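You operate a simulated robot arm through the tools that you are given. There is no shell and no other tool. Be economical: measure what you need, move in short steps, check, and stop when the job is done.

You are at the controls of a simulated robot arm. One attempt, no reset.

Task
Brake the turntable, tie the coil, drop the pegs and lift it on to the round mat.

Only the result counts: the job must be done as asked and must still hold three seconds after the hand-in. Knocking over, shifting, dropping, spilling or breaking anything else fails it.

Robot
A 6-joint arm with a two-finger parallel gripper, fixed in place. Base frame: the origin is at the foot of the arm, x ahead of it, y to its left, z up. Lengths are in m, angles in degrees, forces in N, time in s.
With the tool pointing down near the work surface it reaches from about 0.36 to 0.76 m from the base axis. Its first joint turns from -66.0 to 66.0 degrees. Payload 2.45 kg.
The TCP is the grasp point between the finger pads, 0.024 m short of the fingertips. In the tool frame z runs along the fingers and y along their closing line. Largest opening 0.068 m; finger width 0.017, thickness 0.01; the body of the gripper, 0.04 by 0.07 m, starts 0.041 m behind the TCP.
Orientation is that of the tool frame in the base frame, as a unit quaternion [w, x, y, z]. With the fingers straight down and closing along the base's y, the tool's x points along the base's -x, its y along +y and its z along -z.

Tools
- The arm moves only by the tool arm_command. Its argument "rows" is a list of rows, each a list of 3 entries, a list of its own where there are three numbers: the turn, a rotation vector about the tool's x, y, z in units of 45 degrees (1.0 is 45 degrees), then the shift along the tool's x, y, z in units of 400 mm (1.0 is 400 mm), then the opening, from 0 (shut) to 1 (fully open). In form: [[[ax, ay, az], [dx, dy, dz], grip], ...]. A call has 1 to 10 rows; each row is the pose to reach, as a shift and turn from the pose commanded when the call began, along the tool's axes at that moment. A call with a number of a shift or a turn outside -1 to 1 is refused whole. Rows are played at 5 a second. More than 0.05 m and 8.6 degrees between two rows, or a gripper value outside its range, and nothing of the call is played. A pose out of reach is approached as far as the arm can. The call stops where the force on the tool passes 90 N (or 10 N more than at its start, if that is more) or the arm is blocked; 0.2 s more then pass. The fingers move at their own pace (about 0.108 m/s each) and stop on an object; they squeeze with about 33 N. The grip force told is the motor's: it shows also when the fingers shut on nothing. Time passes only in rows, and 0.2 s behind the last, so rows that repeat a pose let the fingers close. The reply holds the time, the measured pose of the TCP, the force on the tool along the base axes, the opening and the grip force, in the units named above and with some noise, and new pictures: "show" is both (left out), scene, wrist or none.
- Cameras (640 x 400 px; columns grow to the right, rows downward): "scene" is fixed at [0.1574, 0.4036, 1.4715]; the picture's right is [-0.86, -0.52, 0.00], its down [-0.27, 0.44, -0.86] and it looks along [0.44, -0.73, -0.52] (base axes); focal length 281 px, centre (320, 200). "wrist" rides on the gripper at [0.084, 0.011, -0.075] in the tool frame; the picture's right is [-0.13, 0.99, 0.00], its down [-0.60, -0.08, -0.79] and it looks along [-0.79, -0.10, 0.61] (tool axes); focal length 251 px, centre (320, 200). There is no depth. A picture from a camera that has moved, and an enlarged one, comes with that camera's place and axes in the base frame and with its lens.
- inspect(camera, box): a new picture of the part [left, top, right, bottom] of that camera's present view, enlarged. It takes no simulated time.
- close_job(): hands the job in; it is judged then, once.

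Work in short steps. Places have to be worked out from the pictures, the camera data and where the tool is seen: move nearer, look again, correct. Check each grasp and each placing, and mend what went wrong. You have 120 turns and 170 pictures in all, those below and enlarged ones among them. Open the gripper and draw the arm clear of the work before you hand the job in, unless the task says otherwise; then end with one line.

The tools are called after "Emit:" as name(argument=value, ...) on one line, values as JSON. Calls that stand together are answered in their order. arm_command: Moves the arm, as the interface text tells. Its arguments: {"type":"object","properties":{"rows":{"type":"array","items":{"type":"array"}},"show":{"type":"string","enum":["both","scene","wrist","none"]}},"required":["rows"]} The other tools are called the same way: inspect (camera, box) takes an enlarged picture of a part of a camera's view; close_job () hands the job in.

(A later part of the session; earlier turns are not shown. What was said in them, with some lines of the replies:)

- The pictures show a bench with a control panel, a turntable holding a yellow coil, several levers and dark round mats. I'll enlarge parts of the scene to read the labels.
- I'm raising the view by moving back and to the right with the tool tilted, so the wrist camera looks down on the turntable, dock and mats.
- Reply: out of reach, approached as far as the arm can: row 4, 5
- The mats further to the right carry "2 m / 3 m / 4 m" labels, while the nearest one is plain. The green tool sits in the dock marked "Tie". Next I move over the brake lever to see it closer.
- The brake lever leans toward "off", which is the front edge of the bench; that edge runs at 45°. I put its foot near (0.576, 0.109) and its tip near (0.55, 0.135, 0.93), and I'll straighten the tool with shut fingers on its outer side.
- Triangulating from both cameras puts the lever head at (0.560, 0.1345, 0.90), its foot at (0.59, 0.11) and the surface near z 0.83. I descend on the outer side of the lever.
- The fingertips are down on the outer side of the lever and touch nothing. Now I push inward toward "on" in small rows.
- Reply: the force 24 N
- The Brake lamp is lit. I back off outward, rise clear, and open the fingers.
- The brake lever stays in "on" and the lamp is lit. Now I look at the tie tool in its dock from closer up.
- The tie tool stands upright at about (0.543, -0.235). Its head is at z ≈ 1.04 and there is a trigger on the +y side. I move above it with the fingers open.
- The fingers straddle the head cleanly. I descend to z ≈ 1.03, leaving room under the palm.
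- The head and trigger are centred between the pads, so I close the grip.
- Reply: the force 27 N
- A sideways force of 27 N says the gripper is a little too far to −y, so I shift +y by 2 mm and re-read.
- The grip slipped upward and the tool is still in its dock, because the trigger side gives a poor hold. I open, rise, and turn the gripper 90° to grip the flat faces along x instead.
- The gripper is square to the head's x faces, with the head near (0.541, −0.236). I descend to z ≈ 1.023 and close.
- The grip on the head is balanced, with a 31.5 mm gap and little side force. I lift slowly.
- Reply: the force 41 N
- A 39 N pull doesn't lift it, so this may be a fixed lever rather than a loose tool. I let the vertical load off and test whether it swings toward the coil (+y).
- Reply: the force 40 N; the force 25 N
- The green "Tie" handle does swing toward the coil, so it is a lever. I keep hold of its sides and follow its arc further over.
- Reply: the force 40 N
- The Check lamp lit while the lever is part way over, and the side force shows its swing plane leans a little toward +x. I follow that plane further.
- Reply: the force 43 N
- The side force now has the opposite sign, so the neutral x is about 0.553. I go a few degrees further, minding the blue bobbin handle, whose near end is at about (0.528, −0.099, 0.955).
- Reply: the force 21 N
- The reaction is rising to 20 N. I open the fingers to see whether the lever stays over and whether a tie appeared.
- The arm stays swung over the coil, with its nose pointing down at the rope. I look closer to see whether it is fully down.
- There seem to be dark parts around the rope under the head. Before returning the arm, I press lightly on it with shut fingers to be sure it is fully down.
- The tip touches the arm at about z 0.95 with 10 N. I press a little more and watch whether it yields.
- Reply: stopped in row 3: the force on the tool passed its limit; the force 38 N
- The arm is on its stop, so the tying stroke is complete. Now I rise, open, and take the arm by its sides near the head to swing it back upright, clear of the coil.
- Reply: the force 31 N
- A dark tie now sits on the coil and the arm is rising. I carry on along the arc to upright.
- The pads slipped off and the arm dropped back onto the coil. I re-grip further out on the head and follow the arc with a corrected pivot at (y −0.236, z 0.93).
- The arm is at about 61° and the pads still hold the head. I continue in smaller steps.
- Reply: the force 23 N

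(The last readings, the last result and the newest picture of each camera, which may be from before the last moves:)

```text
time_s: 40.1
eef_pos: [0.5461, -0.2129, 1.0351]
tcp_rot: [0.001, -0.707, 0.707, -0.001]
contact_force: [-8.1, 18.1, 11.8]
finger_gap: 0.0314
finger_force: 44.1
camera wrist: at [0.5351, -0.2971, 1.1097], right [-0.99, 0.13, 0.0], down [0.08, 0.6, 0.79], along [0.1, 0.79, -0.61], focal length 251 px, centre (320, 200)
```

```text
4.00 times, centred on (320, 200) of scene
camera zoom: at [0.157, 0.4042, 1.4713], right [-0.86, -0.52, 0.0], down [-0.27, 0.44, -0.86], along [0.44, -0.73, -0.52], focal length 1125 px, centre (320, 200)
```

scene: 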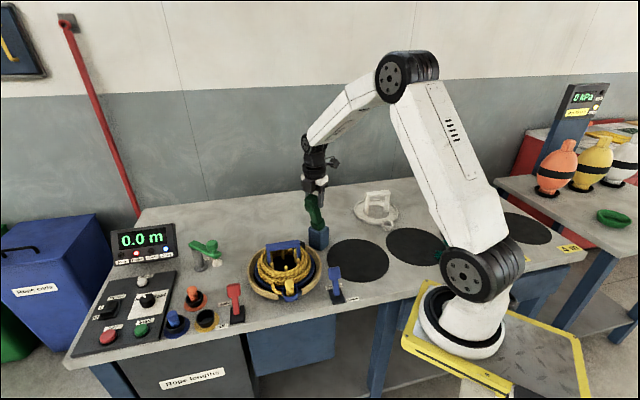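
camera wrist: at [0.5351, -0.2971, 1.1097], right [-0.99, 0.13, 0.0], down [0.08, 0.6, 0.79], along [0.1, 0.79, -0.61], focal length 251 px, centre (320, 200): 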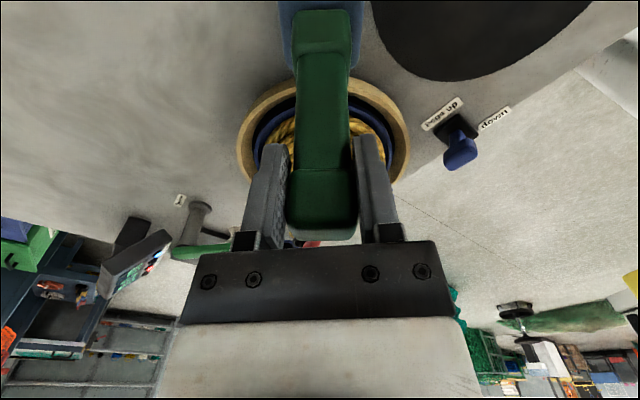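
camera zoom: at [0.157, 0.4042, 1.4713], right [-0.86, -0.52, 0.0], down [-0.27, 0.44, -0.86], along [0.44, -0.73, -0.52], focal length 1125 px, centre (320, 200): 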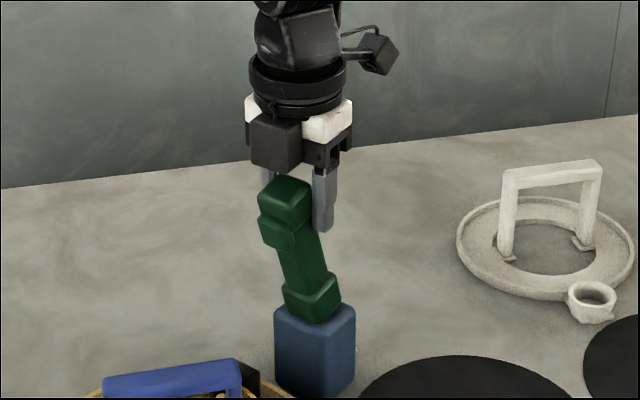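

The arm lags behind the pads by about 14 mm. I open briefly, shift +y onto the head's centre, close again, and see whether it stayed put.

Emit:
arm_command(rows=[[[0, 0, 0], [0, 0, 0], 0.6], [[0, 0, 0], [-0.045, -0.005, 0.01], 0.6], [[0, 0, 0], [-0.045, -0.005, 0.01], 0.0], [[0, 0, 0], [-0.045, -0.005, 0.01], 0.0], [[0, 0, 0], [-0.045, -0.005, 0.01], 0.0]])

Emit:
inspect(camera="scene", box=[280, 150, 360, 250])

```text
time_s: 41.3
eef_pos: [0.5491, -0.1946, 1.0321]
tcp_rot: [-0.001, 0.707, -0.707, 0.002]
contact_force: [0.5, 0.4, 0.3]
finger_gap: 0.0002
finger_force: 23.8
camera wrist: at [0.5365, -0.2788, 1.1063], right [-0.99, 0.13, -0.01], down [0.07, 0.61, 0.79], along [0.11, 0.79, -0.61], focal length 251 px, centre (320, 200)
```

scene: 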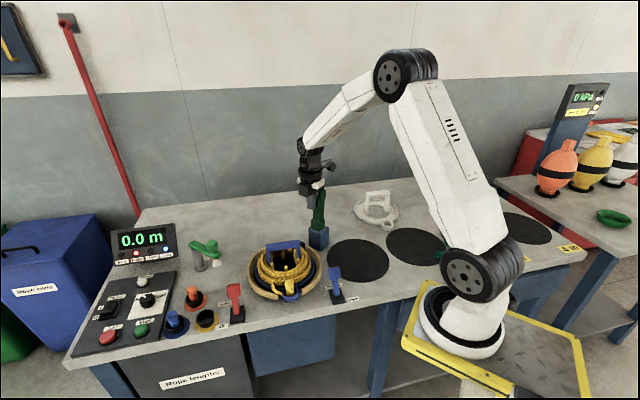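
wrist: 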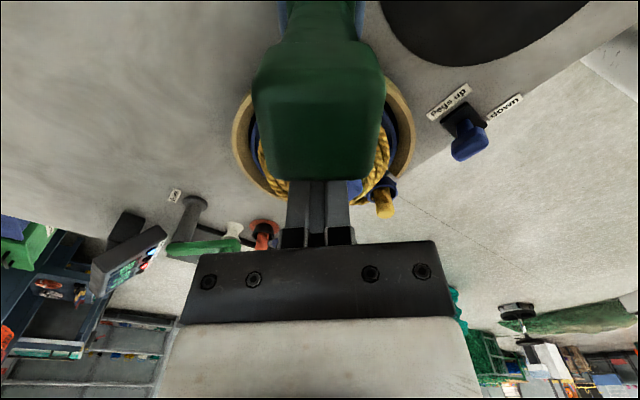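

```text
4.00 times, centred on (320, 200) of scene
camera zoom: at [0.1574, 0.4036, 1.4715], right [-0.86, -0.52, 0.0], down [-0.27, 0.44, -0.86], along [0.44, -0.73, -0.52], focal length 1125 px, centre (320, 200)
```

zoom: 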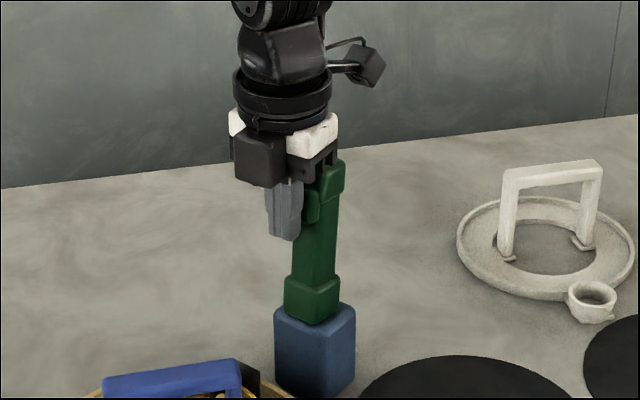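

The arm snapped back upright by itself. I rise clear and check the tie and the lamps.

Emit:
arm_command(rows=[[[0, 0, 0], [-0.03, 0, 0], 0], [[0, 0, 0], [-0.05, 0, -0.1], 0], [[0, 0, 0], [-0.05, 0, -0.2], 0], [[0, 0, 0], [0.02, 0.05, -0.28], 0.5], [[0, 0, 0], [0.04, 0.15, -0.28], 0.5], [[0, 0, 0], [0.04, 0.25, -0.28], 0.5]])

Emit:
inspect(camera="scene", box=[235, 220, 345, 310])

Emit:
inspect(camera="scene", box=[100, 215, 190, 275])

Emit:
inspect(camera="wrist", box=[170, 0, 490, 200])

```text
time_s: 42.7
eef_pos: [0.4498, -0.2151, 1.1419]
tcp_rot: [-0.001, 0.707, -0.707, 0.002]
contact_force: [0.4, -0.7, -0.5]
finger_gap: 0.0339
finger_force: 0.1
camera wrist: at [0.4377, -0.2983, 1.2164], right [-0.99, 0.13, -0.01], down [0.07, 0.6, 0.79], along [0.11, 0.79, -0.61], focal length 251 px, centre (320, 200)
```

scene: 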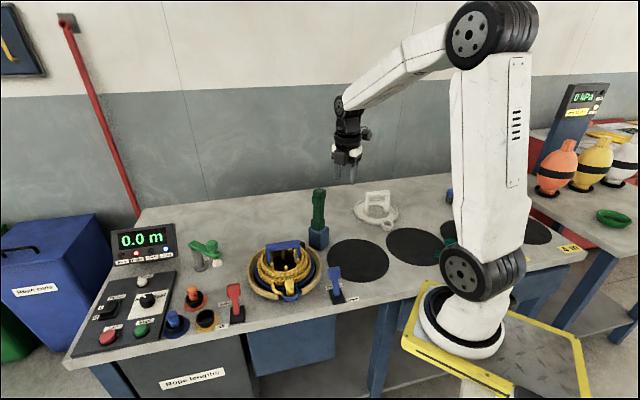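
wrist: 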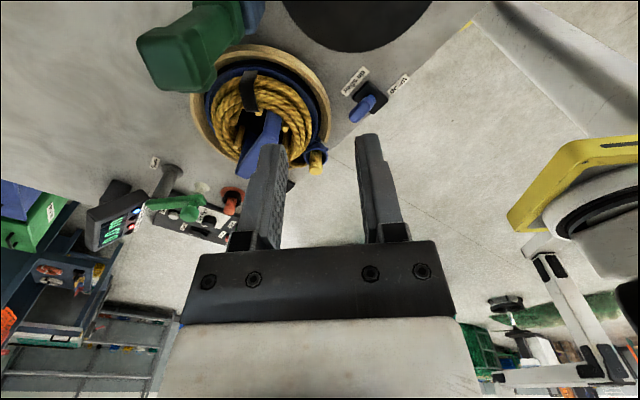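

```text
4.44 times, centred on (290, 265) of scene
camera zoom: at [0.1574, 0.4036, 1.4715], right [-0.86, -0.52, 0.0], down [-0.27, 0.44, -0.86], along [0.44, -0.73, -0.52], focal length 1250 px, centre (453, -89)
```

zoom: 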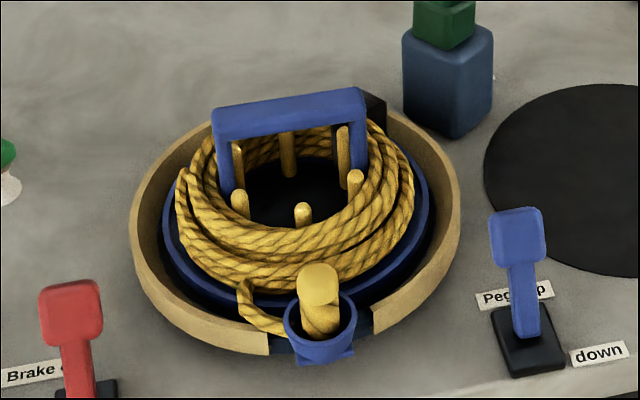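

```text
6.67 times, centred on (145, 245) of scene
camera zoom: at [0.1574, 0.4036, 1.4715], right [-0.86, -0.52, 0.0], down [-0.27, 0.44, -0.86], along [0.44, -0.73, -0.52], focal length 1875 px, centre (1487, -100)
```

zoom: 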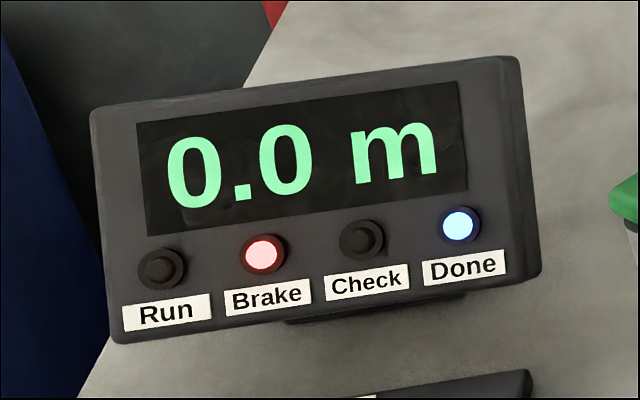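

```text
2.00 times, centred on (330, 100) of wrist
camera zoom: at [0.4377, -0.2983, 1.2164], right [-0.99, 0.13, -0.01], down [0.07, 0.6, 0.79], along [0.11, 0.79, -0.61], focal length 503 px, centre (300, 400)
```

zoom: 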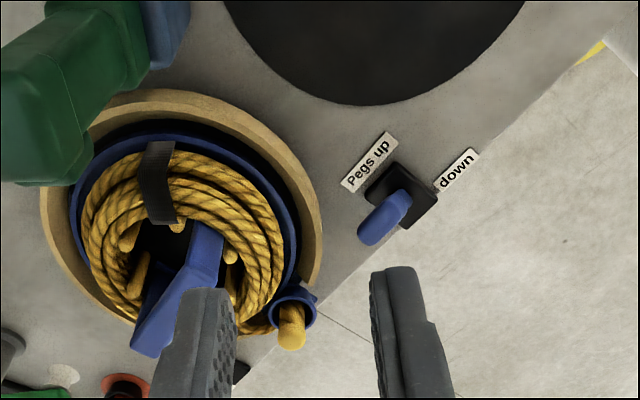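

A black strap now holds the coil, the tie arm is upright and the brake is still on. For the pegs lever I place the head at (0.409, −0.091, 0.90) and the foot near (0.389, −0.07). I go to its inner side with shut fingers.

Emit:
arm_command(rows=[[[0, 0, 0], [-0.09, 0.01, 0.04], 0], [[0, 0, 0], [-0.17, 0.02, 0.13], 0], [[0, 0, 0], [-0.24, 0.032, 0.22], 0], [[0, 0, 0], [-0.24, 0.032, 0.32], 0], [[0, 0, 0], [-0.24, 0.032, 0.42], 0], [[0, 0, 0], [-0.24, 0.032, 0.51], 0], [[0, 0, 0], [-0.24, 0.032, 0.575], 0]])

Emit:
inspect(camera="scene", box=[280, 230, 390, 310])

```text
time_s: 44.3
eef_pos: [0.4407, -0.1183, 0.9122]
tcp_rot: [0.002, -0.706, 0.708, -0.003]
contact_force: [0.4, 0.1, -0.4]
finger_gap: 0.0
finger_force: 23.4
camera wrist: at [0.4286, -0.2014, 0.9871], right [-0.99, 0.13, -0.01], down [0.07, 0.61, 0.79], along [0.11, 0.79, -0.61], focal length 251 px, centre (320, 200)
```

scene: 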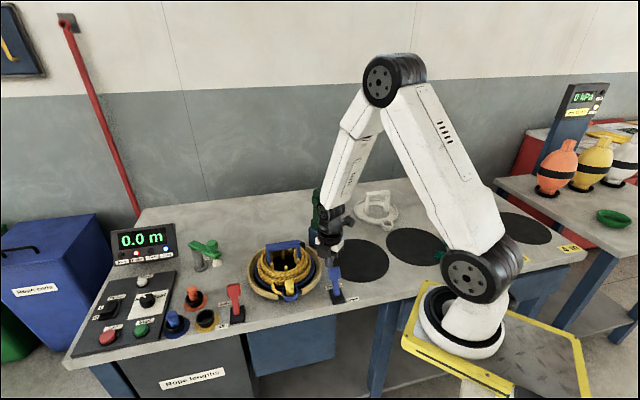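
wrist: 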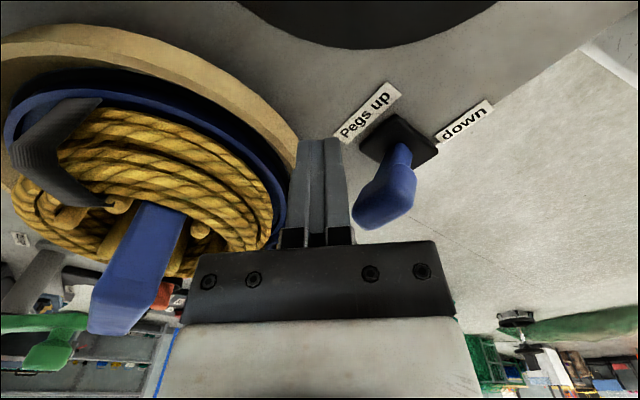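

```text
5.00 times, centred on (335, 270) of scene
camera zoom: at [0.1574, 0.4036, 1.4715], right [-0.86, -0.52, 0.0], down [-0.27, 0.44, -0.86], along [0.44, -0.73, -0.52], focal length 1406 px, centre (245, -150)
```

zoom: 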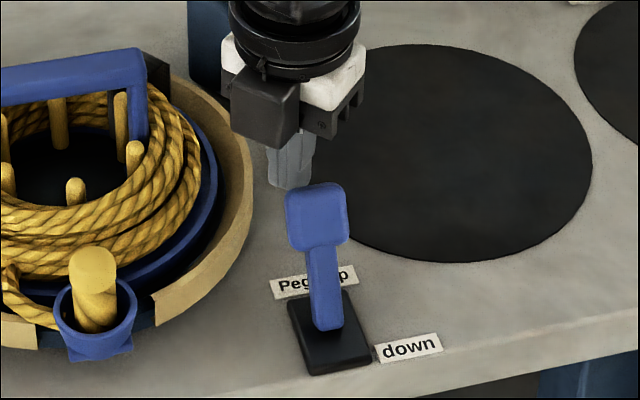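

The fingers are in line behind the lever. I push toward "down".

Emit:
arm_command(rows=[[[0, 0, 0], [-0.03, 0.03, 0], 0], [[0, 0, 0], [-0.06, 0.06, 0], 0], [[0, 0, 0], [-0.09, 0.09, 0], 0], [[0, 0, 0], [-0.12, 0.12, 0], 0], [[0, 0, 0], [-0.14, 0.14, 0], 0], [[0, 0, 0], [-0.155, 0.155, 0], 0]])

Emit:
inspect(camera="scene", box=[250, 220, 390, 310])

```text
time_s: 45.7
eef_pos: [0.3929, -0.0636, 0.915]
tcp_rot: [0.012, -0.705, 0.709, -0.019]
contact_force: [3.9, -21.2, 1.3]
finger_gap: 0.0003
finger_force: 23.6
stopped in row 6: the force on the tool passed its limit (the readings are from after the stop); the commanded pose is now the measured one
camera wrist: at [0.3765, -0.1471, 0.9898], right [-0.99, 0.13, -0.04], down [0.05, 0.61, 0.79], along [0.13, 0.78, -0.61], focal length 251 px, centre (320, 200)
```

scene: 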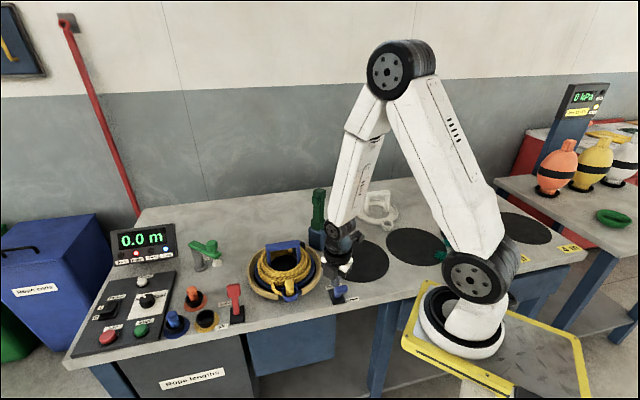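
wrist: 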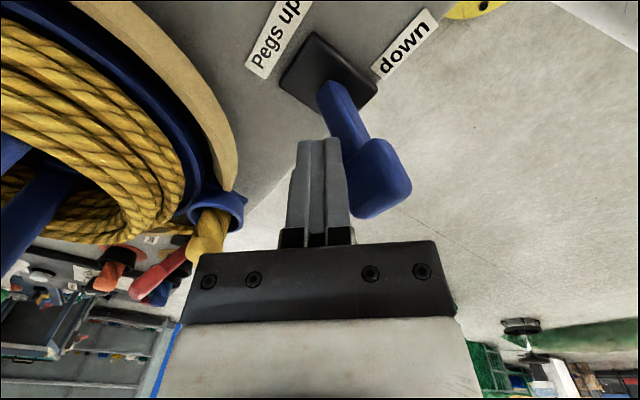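

```text
4.44 times, centred on (320, 265) of scene
camera zoom: at [0.1575, 0.4031, 1.4716], right [-0.86, -0.52, 0.0], down [-0.27, 0.44, -0.86], along [0.44, -0.73, -0.52], focal length 1250 px, centre (320, -89)
```

zoom: 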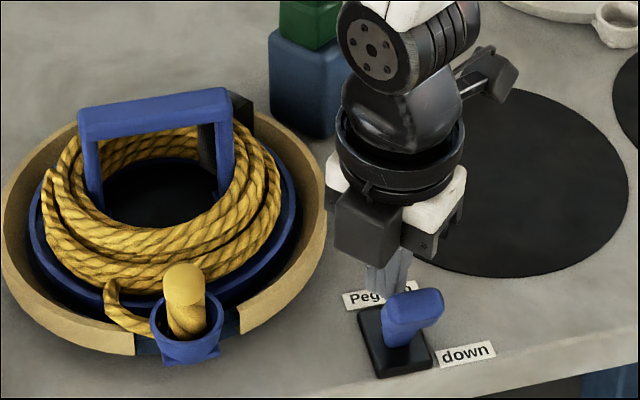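

The pegs have dropped and the lever is down. I back off inward, rise, and turn the gripper 45° to line up with the bobbin handle.

Emit:
arm_command(rows=[[[0, 0, 0], [0.05, -0.05, 0], 0], [[0, 0, 0], [0.1, -0.1, 0], 0], [[0, 0, 0], [0.1, -0.1, -0.1], 0], [[0, 0, 0], [0.1, -0.1, -0.22], 0], [[0, 0, 0], [0.1, -0.1, -0.34], 0], [[0, 0, 0], [0.1, -0.1, -0.46], 0.5], [[0, 0, 0], [0.1, -0.1, -0.5], 1]], show="none")

Emit:
arm_command(rows=[[[0, 0, 0.15], [0, -0.03, 0], 1], [[0, 0, 0.3], [0, -0.06, 0], 1], [[0, 0, 0.45], [0, -0.09, 0], 1], [[0, 0, 0.6], [0, -0.12, 0], 1], [[0, 0, 0.75], [0, -0.15, 0], 1], [[0, 0, 0.9], [0, -0.18, 0], 1], [[0, 0, 1.0], [0, -0.2, 0], 1]])

Emit:
inspect(camera="scene", box=[230, 220, 390, 320])

Emit:
inspect(camera="wrist", box=[200, 0, 440, 150])

```text
time_s: 47.3
eef_pos: [0.4209, -0.0997, 1.1173]
tcp_rot: [0.009, -0.706, 0.708, -0.015]
contact_force: [0.5, -0.5, -0.2]
finger_gap: 0.0678
finger_force: 0.0
```

```text
time_s: 48.9
eef_pos: [0.5026, -0.1014, 1.118]
tcp_rot: [0.015, -0.38, 0.925, -0.011]
contact_force: [-0.3, -0.1, -0.6]
finger_gap: 0.0682
finger_force: 0.2
camera wrist: at [0.4318, -0.1512, 1.1911], right [-0.6, 0.8, -0.03], down [0.46, 0.38, 0.81], along [0.65, 0.47, -0.59], focal length 251 px, centre (320, 200)
```

scene: 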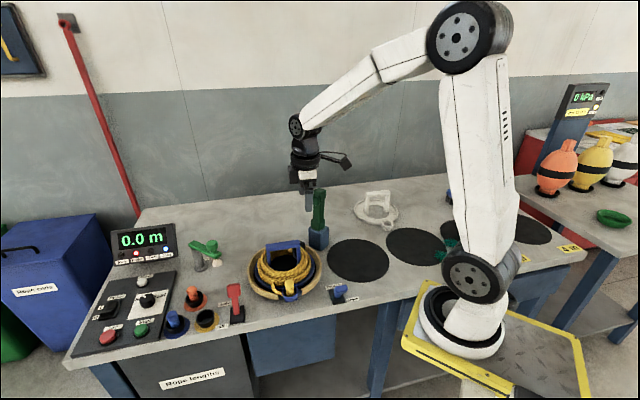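
wrist: 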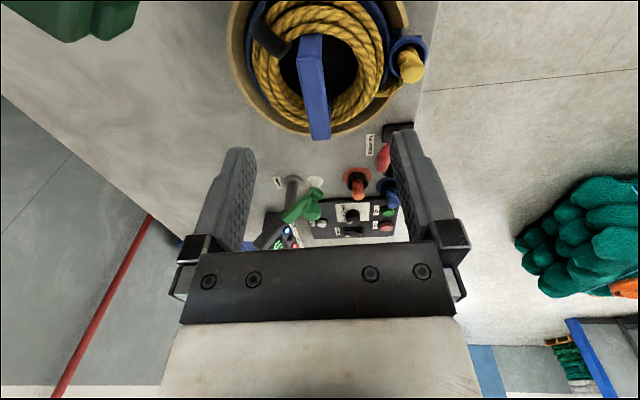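

```text
4.00 times, centred on (310, 270) of scene
camera zoom: at [0.1574, 0.4036, 1.4715], right [-0.86, -0.52, 0.0], down [-0.27, 0.44, -0.86], along [0.44, -0.73, -0.52], focal length 1125 px, centre (360, -80)
```

zoom: 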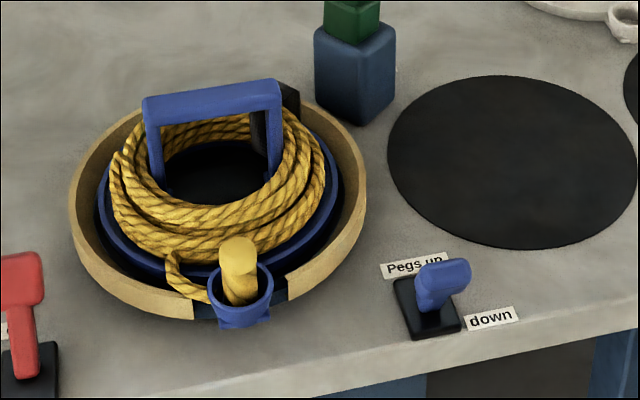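

```text
2.67 times, centred on (320, 75) of wrist
camera zoom: at [0.4318, -0.1512, 1.1911], right [-0.6, 0.8, -0.03], down [0.46, 0.38, 0.81], along [0.65, 0.47, -0.59], focal length 670 px, centre (320, 533)
```

zoom: 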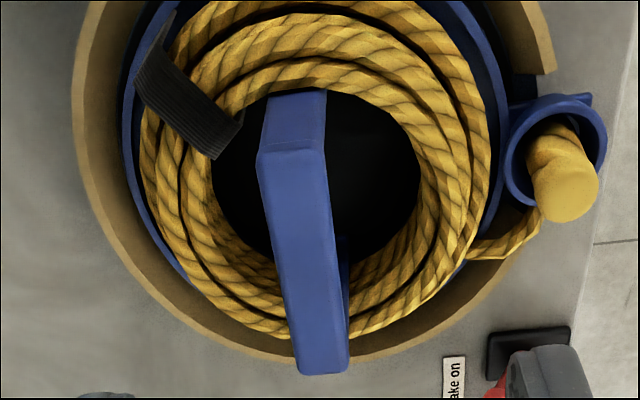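

The strap is on and the pegs are out of sight. The handle runs at 45° with its centre near (0.557, −0.068) and its top at about z 0.95. I level the tool, move over the centre and narrow the opening.

Emit:
arm_command(rows=[[[-0.0405, 0.0247, 0], [-0.08, -0.018, 0.05], 0.65], [[-0.0405, 0.0247, 0], [-0.1555, -0.0365, 0.1], 0.65], [[-0.0405, 0.0247, 0], [-0.1555, -0.0365, 0.15], 0.65]])

Emit:
inspect(camera="scene", box=[240, 180, 360, 310])

```text
time_s: 49.7
eef_pos: [0.5571, -0.0692, 1.0606]
tcp_rot: [0.0, -0.381, 0.925, 0.001]
contact_force: [-0.5, 1.1, 0.5]
finger_gap: 0.044
finger_force: 0.0
camera wrist: at [0.4897, -0.1205, 1.1359], right [-0.61, 0.8, 0.0], down [0.48, 0.37, 0.79], along [0.63, 0.48, -0.61], focal length 251 px, centre (320, 200)
```

scene: 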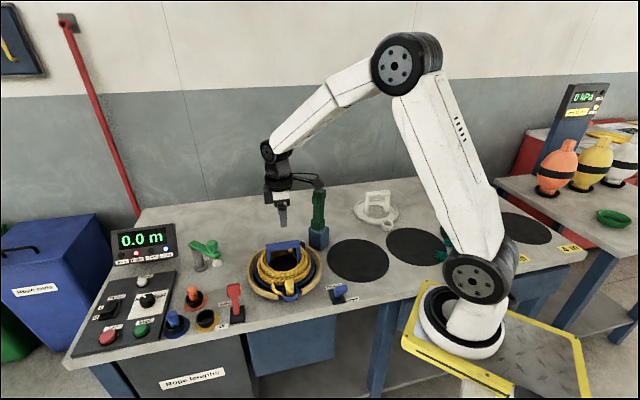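
wrist: 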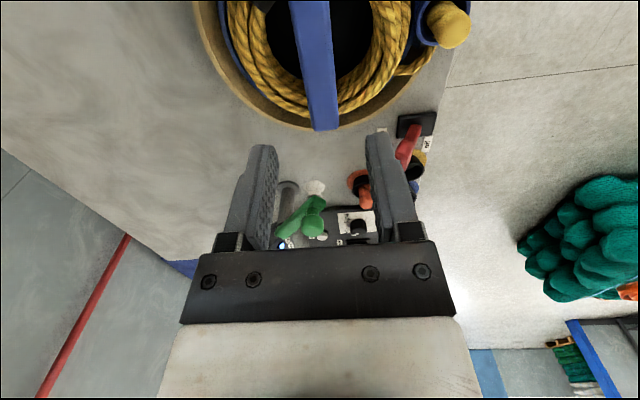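

```text
3.08 times, centred on (300, 245) of scene
camera zoom: at [0.1574, 0.4036, 1.4715], right [-0.86, -0.52, 0.0], down [-0.27, 0.44, -0.86], along [0.44, -0.73, -0.52], focal length 866 px, centre (382, 62)
```

zoom: 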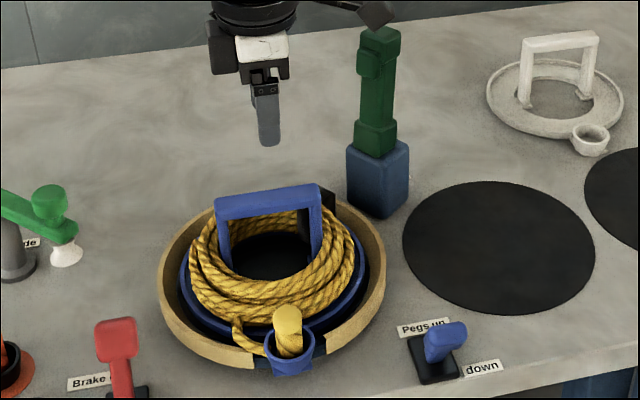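

The handle lies between the pads. I descend to z ≈ 0.948.

Emit:
arm_command(rows=[[[0, 0, 0], [0, 0, 0.1], 0.65], [[0, 0, 0], [0, 0, 0.2], 0.65], [[0, 0, 0], [0, 0, 0.28], 0.65]])

Emit:
inspect(camera="scene", box=[240, 210, 340, 300])

```text
time_s: 50.5
eef_pos: [0.5596, -0.0669, 0.9507]
tcp_rot: [0.0, -0.381, 0.925, -0.001]
contact_force: [-0.3, -0.7, 0.0]
finger_gap: 0.0442
finger_force: 0.0
camera wrist: at [0.4918, -0.1189, 1.0256], right [-0.61, 0.79, 0.0], down [0.48, 0.37, 0.79], along [0.63, 0.48, -0.61], focal length 251 px, centre (320, 200)
```

scene: 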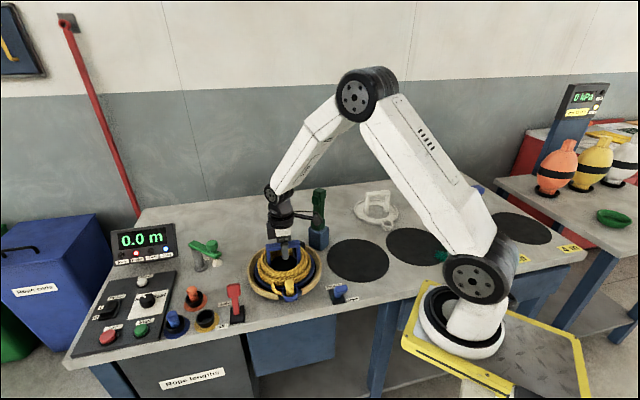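
wrist: 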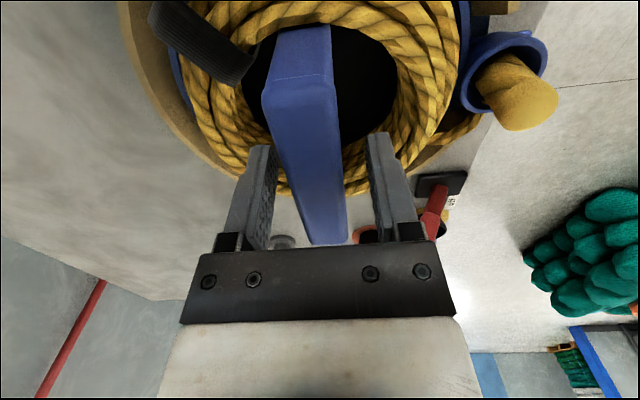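

```text
4.44 times, centred on (290, 255) of scene
camera zoom: at [0.1574, 0.4036, 1.4715], right [-0.86, -0.52, 0.0], down [-0.27, 0.44, -0.86], along [0.44, -0.73, -0.52], focal length 1250 px, centre (453, -44)
```

zoom: 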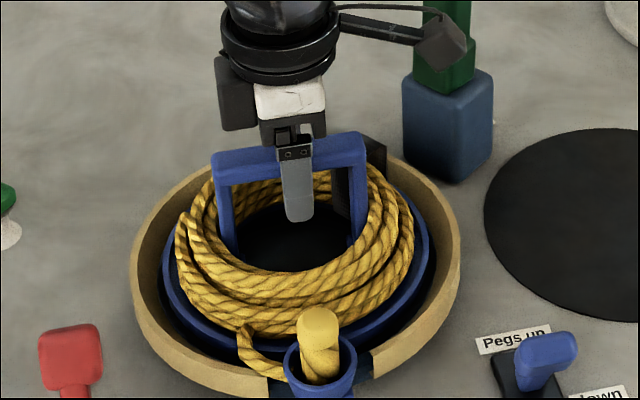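

The bar sits between the pads, slightly off to one side. I shift 4 mm and close.

Emit:
arm_command(rows=[[[0, 0, 0], [0, -0.01, 0], 0.65], [[0, 0, 0], [0, -0.01, 0], 0.3], [[0, 0, 0], [0, -0.01, 0], 0], [[0, 0, 0], [0, -0.01, 0], 0], [[0, 0, 0], [0, -0.01, 0], 0]], show="wrist")

```text
time_s: 51.7
eef_pos: [0.5623, -0.0689, 0.949]
tcp_rot: [0.0, -0.381, 0.924, 0.0]
contact_force: [-0.7, 1.6, -0.4]
finger_gap: 0.0233
finger_force: 32.5
camera wrist: at [0.4936, -0.1214, 1.0245], right [-0.61, 0.8, 0.0], down [0.48, 0.37, 0.79], along [0.63, 0.48, -0.61], focal length 251 px, centre (320, 200)
```

wrist: 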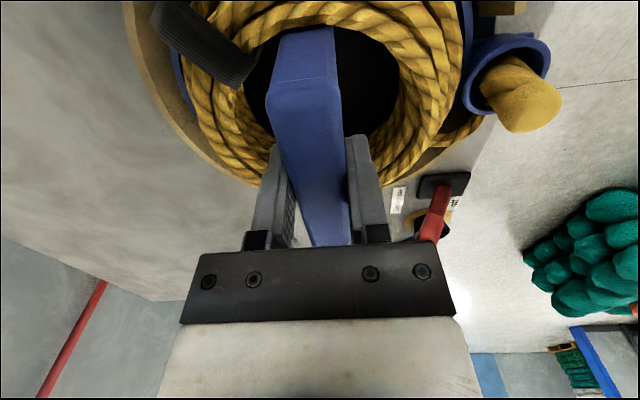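

The handle is held (23 mm gap, balanced forces). I lift slowly straight up.

Emit:
arm_command(rows=[[[0, 0, 0], [0, 0, -0.02], 0], [[0, 0, 0], [0, 0, -0.04], 0], [[0, 0, 0], [0, 0, -0.07], 0], [[0, 0, 0], [0, 0, -0.1], 0], [[0, 0, 0], [0, 0, -0.13], 0]])

Emit:
inspect(camera="scene", box=[230, 190, 350, 310])

```text
time_s: 52.9
eef_pos: [0.5631, -0.0702, 1.0003]
tcp_rot: [0.0, -0.381, 0.925, 0.0]
contact_force: [0.3, 0.0, -3.6]
finger_gap: 0.0235
finger_force: 33.0
camera wrist: at [0.4945, -0.1217, 1.075], right [-0.61, 0.79, 0.0], down [0.48, 0.37, 0.79], along [0.63, 0.48, -0.61], focal length 251 px, centre (320, 200)
```

scene: 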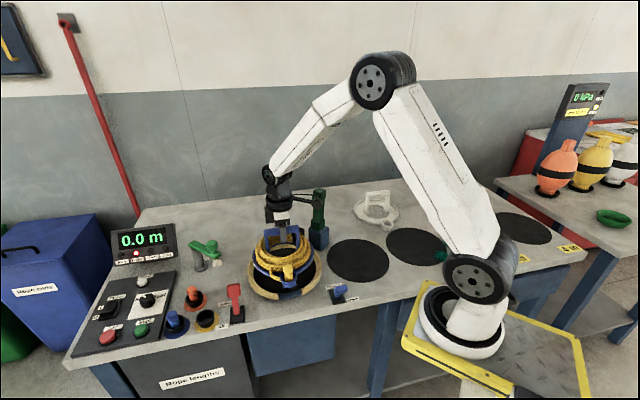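
wrist: 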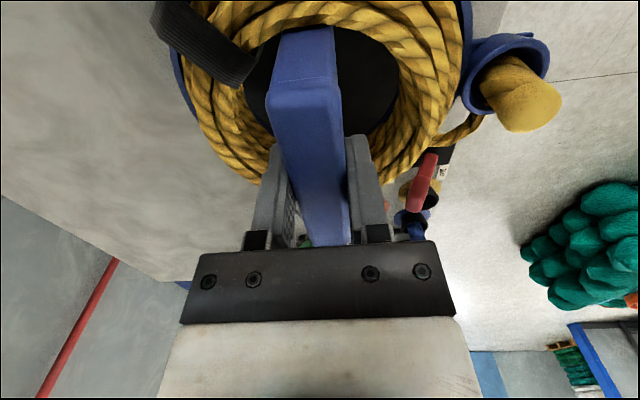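

```text
3.33 times, centred on (290, 250) of scene
camera zoom: at [0.1575, 0.4036, 1.4715], right [-0.86, -0.52, 0.0], down [-0.27, 0.44, -0.86], along [0.44, -0.73, -0.52], focal length 938 px, centre (420, 33)
```

zoom: 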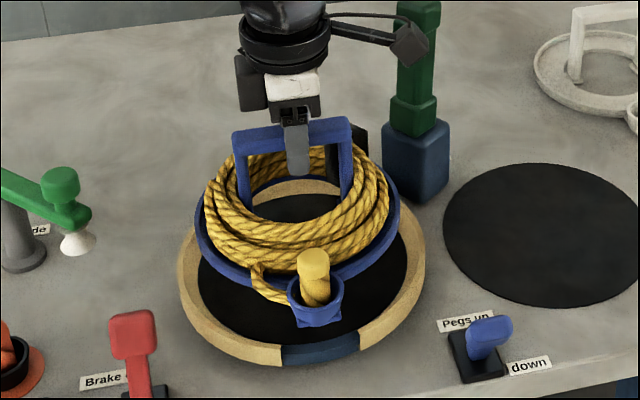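

The coil comes up cleanly on its bobbin, weighing only about 4 N. I lift higher and go round by −x, so it stays clear of the upright tie arm.

Emit:
arm_command(rows=[[[0, 0, 0], [0, 0, -0.075], 0], [[0, 0, 0], [0, 0, -0.15], 0], [[0, 0, 0], [0, 0, -0.225], 0], [[0, 0, 0], [0.058, 0.043, -0.225], 0], [[0, 0, 0], [0.116, 0.086, -0.225], 0], [[0, 0, 0], [0.174, 0.13, -0.225], 0], [[0, 0, 0], [0.232, 0.173, -0.225], 0], [[0, 0, 0], [0.289, 0.216, -0.225], 0]], show="scene")

Emit:
arm_command(rows=[[[0, 0, 0], [0.05, -0.038, 0], 0], [[0, 0, 0], [0.1, -0.075, 0], 0], [[0, 0, 0], [0.15, -0.113, 0], 0], [[0, 0, 0], [0.2, -0.15, 0], 0], [[0, 0, 0], [0.25, -0.19, 0], 0], [[0, 0, 0], [0.298, -0.226, 0], 0]])

Emit:
inspect(camera="scene", box=[290, 160, 430, 300])

```text
time_s: 54.7
eef_pos: [0.4179, -0.0908, 1.0897]
tcp_rot: [0.0, -0.381, 0.925, 0.001]
contact_force: [-0.4, -0.6, -3.6]
finger_gap: 0.0234
finger_force: 33.1
```

scene: 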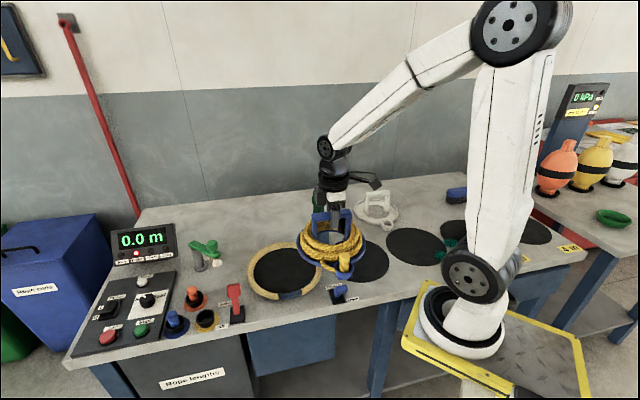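

```text
time_s: 56.1
eef_pos: [0.3967, -0.2403, 1.0902]
tcp_rot: [0.0, -0.38, 0.925, 0.001]
contact_force: [-0.5, -0.5, -3.6]
finger_gap: 0.0233
finger_force: 33.4
camera wrist: at [0.3286, -0.291, 1.1637], right [-0.61, 0.79, 0.0], down [0.48, 0.37, 0.79], along [0.63, 0.48, -0.61], focal length 251 px, centre (320, 200)
```

scene: 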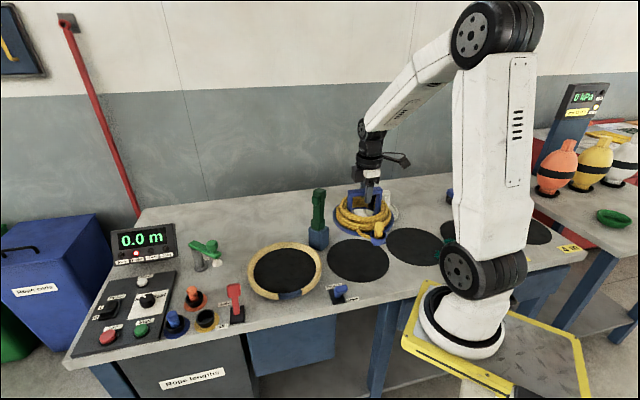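
wrist: 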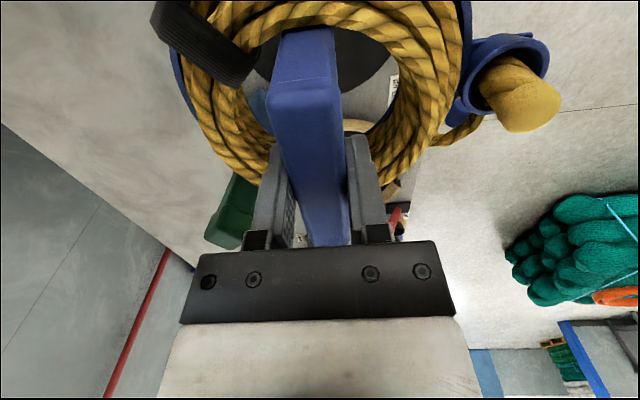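

```text
2.86 times, centred on (360, 230) of scene
camera zoom: at [0.1575, 0.4035, 1.4715], right [-0.86, -0.52, 0.0], down [-0.27, 0.44, -0.86], along [0.44, -0.73, -0.52], focal length 804 px, centre (206, 114)
```

zoom: 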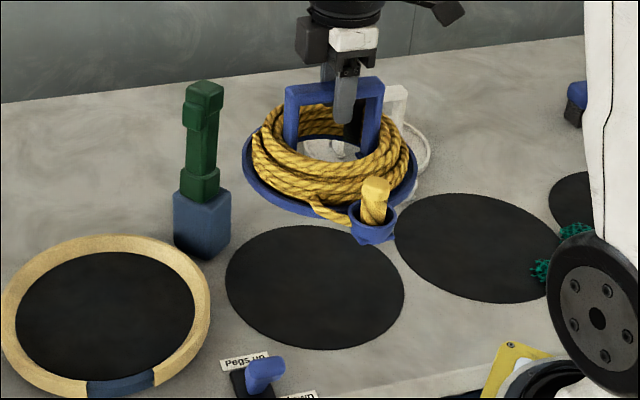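

Over the mat, projecting straight down, the bobbin centre lands within about 4 mm of the mat's centre. I correct that slightly and lower to just above the mat.

Emit:
arm_command(rows=[[[0, 0, 0], [-0.009, 0.005, 0.07], 0], [[0, 0, 0], [-0.009, 0.005, 0.15], 0], [[0, 0, 0], [-0.009, 0.005, 0.23], 0], [[0, 0, 0], [-0.009, 0.005, 0.3], 0], [[0, 0, 0], [-0.009, 0.005, 0.3375], 0]])

Emit:
inspect(camera="scene", box=[290, 190, 430, 310])

```text
time_s: 57.3
eef_pos: [0.3997, -0.2345, 0.9534]
tcp_rot: [-0.001, -0.381, 0.925, 0.0]
contact_force: [0.2, 0.7, -2.7]
finger_gap: 0.0234
finger_force: 32.9
camera wrist: at [0.331, -0.2857, 1.0285], right [-0.61, 0.79, 0.0], down [0.48, 0.37, 0.79], along [0.63, 0.48, -0.61], focal length 251 px, centre (320, 200)
```

scene: 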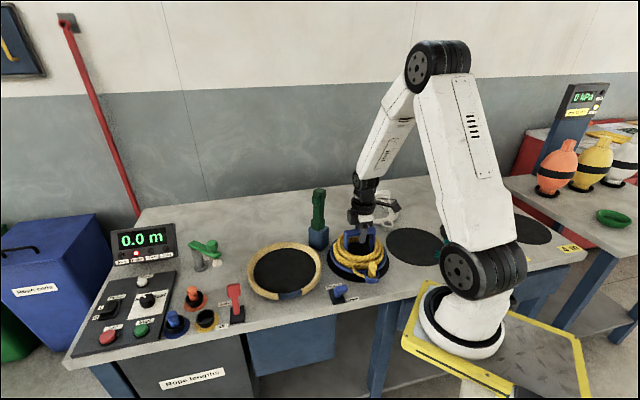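
wrist: 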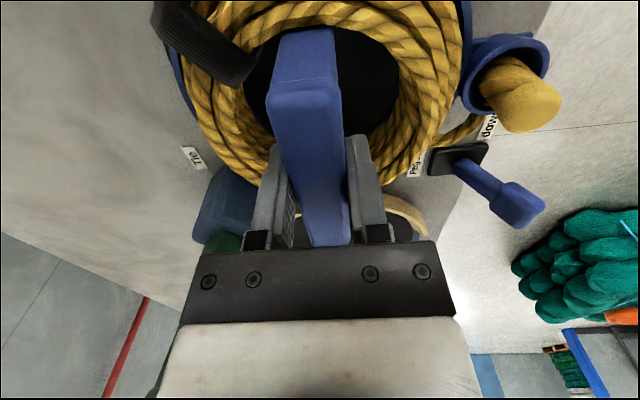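

```text
3.33 times, centred on (360, 250) of scene
camera zoom: at [0.1575, 0.4035, 1.4715], right [-0.86, -0.52, 0.0], down [-0.27, 0.44, -0.86], along [0.44, -0.73, -0.52], focal length 938 px, centre (187, 33)
```

zoom: 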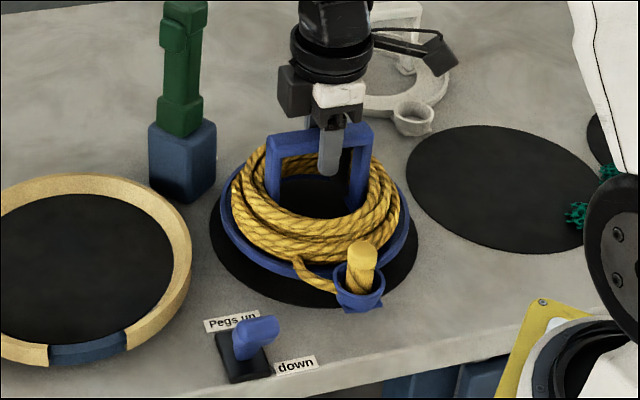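

The bobbin is centred over the mat and still roughly 2–3 cm above it. I lower in small steps and watch the force.

Emit:
arm_command(rows=[[[0, 0, 0], [0, 0, 0.0125], 0], [[0, 0, 0], [0, 0, 0.025], 0], [[0, 0, 0], [0, 0, 0.0375], 0]], show="none")

Emit:
inspect(camera="scene", box=[290, 190, 430, 310])

```text
time_s: 58.1
eef_pos: [0.3985, -0.236, 0.9386]
tcp_rot: [0.001, -0.381, 0.925, 0.0]
contact_force: [1.3, -0.4, -3.9]
finger_gap: 0.0236
finger_force: 33.1
```

```text
3.33 times, centred on (360, 250) of scene
camera zoom: at [0.1575, 0.4035, 1.4715], right [-0.86, -0.52, 0.0], down [-0.27, 0.44, -0.86], along [0.44, -0.73, -0.52], focal length 938 px, centre (187, 33)
```

zoom: 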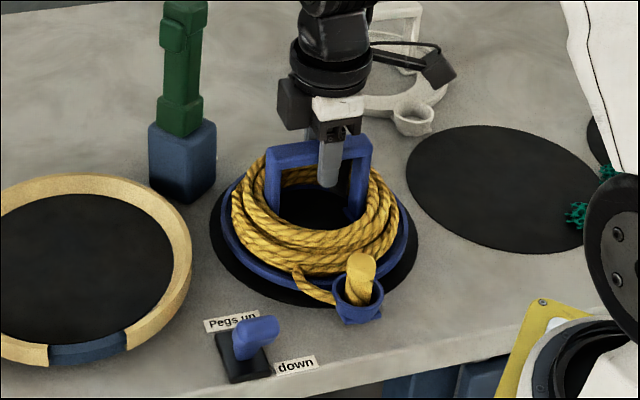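

Emit:
arm_command(rows=[[[0, 0, 0], [0, 0, 0.008], 0], [[0, 0, 0], [0, 0, 0.016], 0], [[0, 0, 0], [0, 0, 0.024], 0]], show="none")

```text
time_s: 58.9
eef_pos: [0.4015, -0.2349, 0.9304]
tcp_rot: [-0.001, -0.381, 0.925, 0.0]
contact_force: [0.3, -0.5, -3.5]
finger_gap: 0.0233
finger_force: 32.8
```

Emit:
arm_command(rows=[[[0, 0, 0], [0, 0, 0.006], 0], [[0, 0, 0], [0, 0, 0.012], 0]], show="none")

Emit:
inspect(camera="scene", box=[290, 190, 430, 310])

```text
time_s: 59.5
eef_pos: [0.399, -0.2338, 0.9282]
tcp_rot: [0.001, -0.381, 0.925, -0.003]
contact_force: [-1.0, 2.2, 23.5]
finger_gap: 0.0232
finger_force: 33.1
```

```text
3.33 times, centred on (360, 250) of scene
camera zoom: at [0.1571, 0.4038, 1.4714], right [-0.86, -0.52, 0.0], down [-0.27, 0.44, -0.86], along [0.44, -0.73, -0.52], focal length 938 px, centre (187, 33)
```

zoom: 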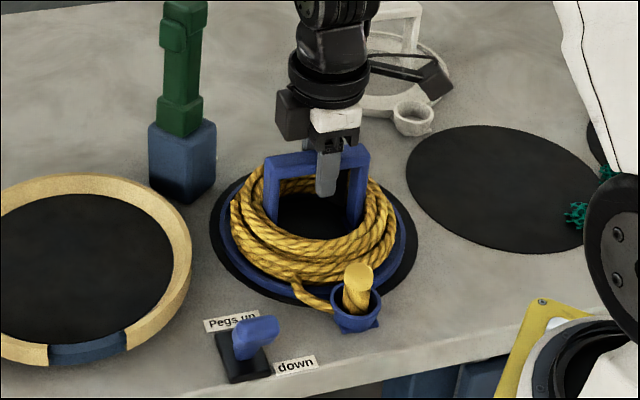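

Contact: 23 N at z 0.928, with the bobbin centred on the mat. I ease the load, open part way and rise straight up.

Emit:
arm_command(rows=[[[0, 0, 0], [0, 0, -0.007], 0], [[0, 0, 0], [0, 0, -0.007], 0.6], [[0, 0, 0], [0, 0, -0.007], 0.65], [[0, 0, 0], [0, 0, -0.05], 0.65], [[0, 0, 0], [0, 0, -0.13], 0.65], [[0, 0, 0], [0, 0, -0.22], 0.65], [[0, 0, 0], [0, 0, -0.32], 0.65], [[0, 0, 0], [0, 0, -0.42], 0.65]])

Emit:
inspect(camera="scene", box=[230, 190, 430, 310])

Emit:
inspect(camera="scene", box=[80, 215, 260, 335])

```text
time_s: 61.3
eef_pos: [0.4015, -0.2327, 1.0951]
tcp_rot: [0.0, -0.381, 0.925, 0.001]
contact_force: [-0.3, 0.5, 0.3]
finger_gap: 0.0443
finger_force: 0.1
camera wrist: at [0.3332, -0.284, 1.1695], right [-0.61, 0.79, 0.0], down [0.48, 0.37, 0.79], along [0.63, 0.48, -0.61], focal length 251 px, centre (320, 200)
```

scene: 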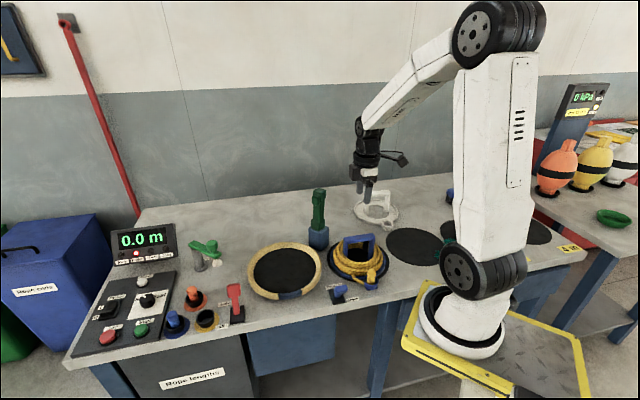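
wrist: 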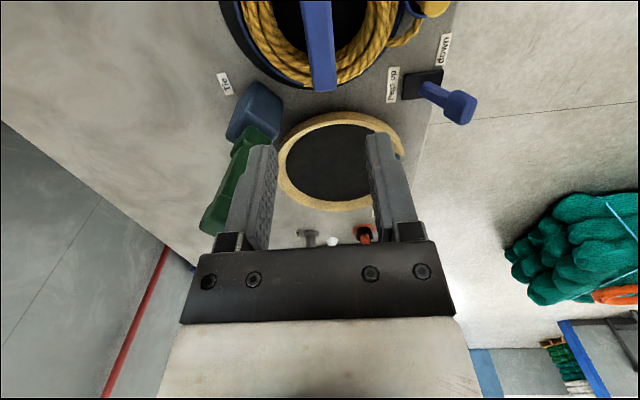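

```text
3.20 times, centred on (330, 250) of scene
camera zoom: at [0.1574, 0.4036, 1.4715], right [-0.86, -0.52, 0.0], down [-0.27, 0.44, -0.86], along [0.44, -0.73, -0.52], focal length 900 px, centre (288, 40)
```

zoom: 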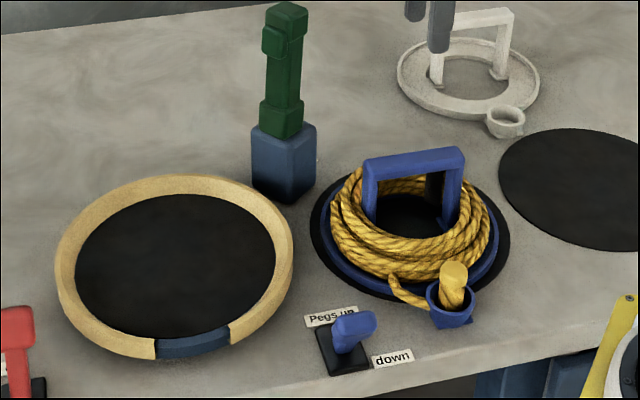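

```text
3.33 times, centred on (170, 275) of scene
camera zoom: at [0.1574, 0.4036, 1.4715], right [-0.86, -0.52, 0.0], down [-0.27, 0.44, -0.86], along [0.44, -0.73, -0.52], focal length 938 px, centre (820, -50)
```

zoom: 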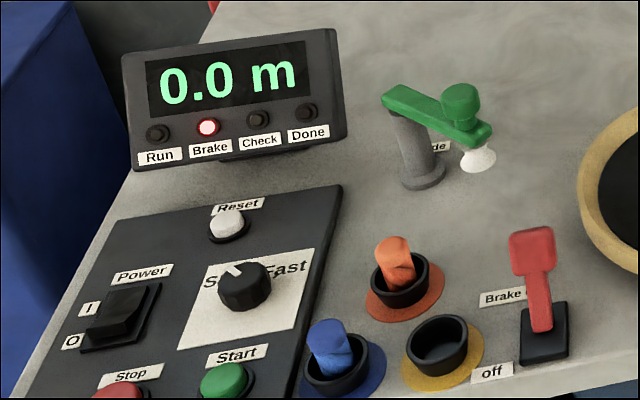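

The coil rests centred on the unlabelled round mat, still strapped. The brake is on, the pegs are down and the tie arm is upright. I open fully and draw the arm up and clear.

Emit:
arm_command(rows=[[[0, 0, 0], [0, 0, -0.1], 1], [[0, 0, 0], [0, 0.05, -0.2], 1], [[0, 0, 0], [0, 0.12, -0.3], 1], [[0, 0, 0], [0, 0.18, -0.38], 1], [[0, 0, 0], [0, 0.18, -0.38], 1], [[0, 0, 0], [0, 0.18, -0.38], 1]])

Emit:
inspect(camera="scene", box=[230, 190, 430, 310])

```text
time_s: 62.7
eef_pos: [0.3469, -0.1812, 1.2487]
tcp_rot: [0.0, -0.382, 0.924, 0.0]
contact_force: [1.6, -0.9, -0.8]
finger_gap: 0.0679
finger_force: 0.2
camera wrist: at [0.2788, -0.233, 1.3236], right [-0.61, 0.79, 0.0], down [0.48, 0.37, 0.79], along [0.63, 0.48, -0.61], focal length 251 px, centre (320, 200)
```

scene: 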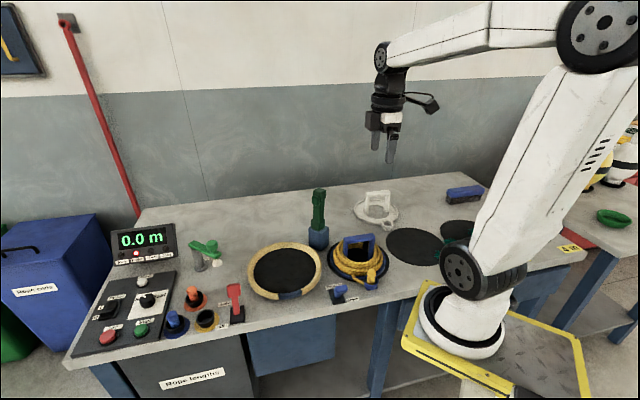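
wrist: 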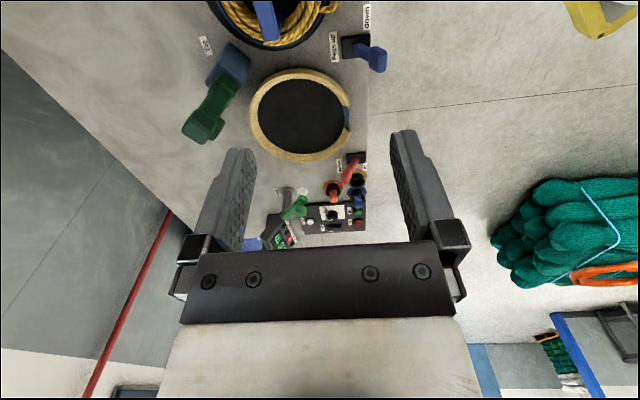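

```text
3.20 times, centred on (330, 250) of scene
camera zoom: at [0.1574, 0.4036, 1.4715], right [-0.86, -0.52, 0.0], down [-0.27, 0.44, -0.86], along [0.44, -0.73, -0.52], focal length 900 px, centre (288, 40)
```

zoom: 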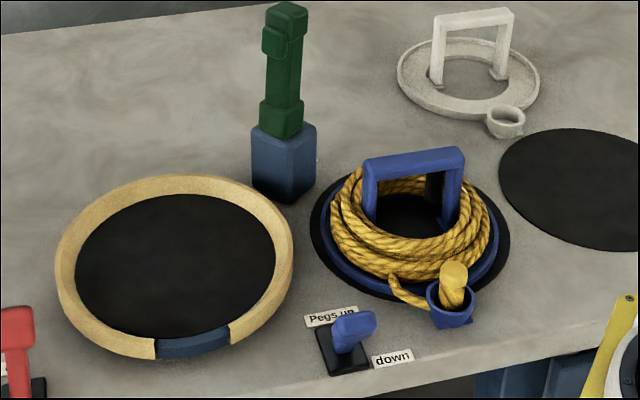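

Everything is at rest and the arm is clear with the gripper open, so I hand in the job.

Emit:
close_job()

```text
The job is handed in.
```

I set the brake, tied the coil, dropped the pegs and set the coil, on its bobbin, on the unlabelled round mat nearest the turntable; the job is handed in, result not reported.
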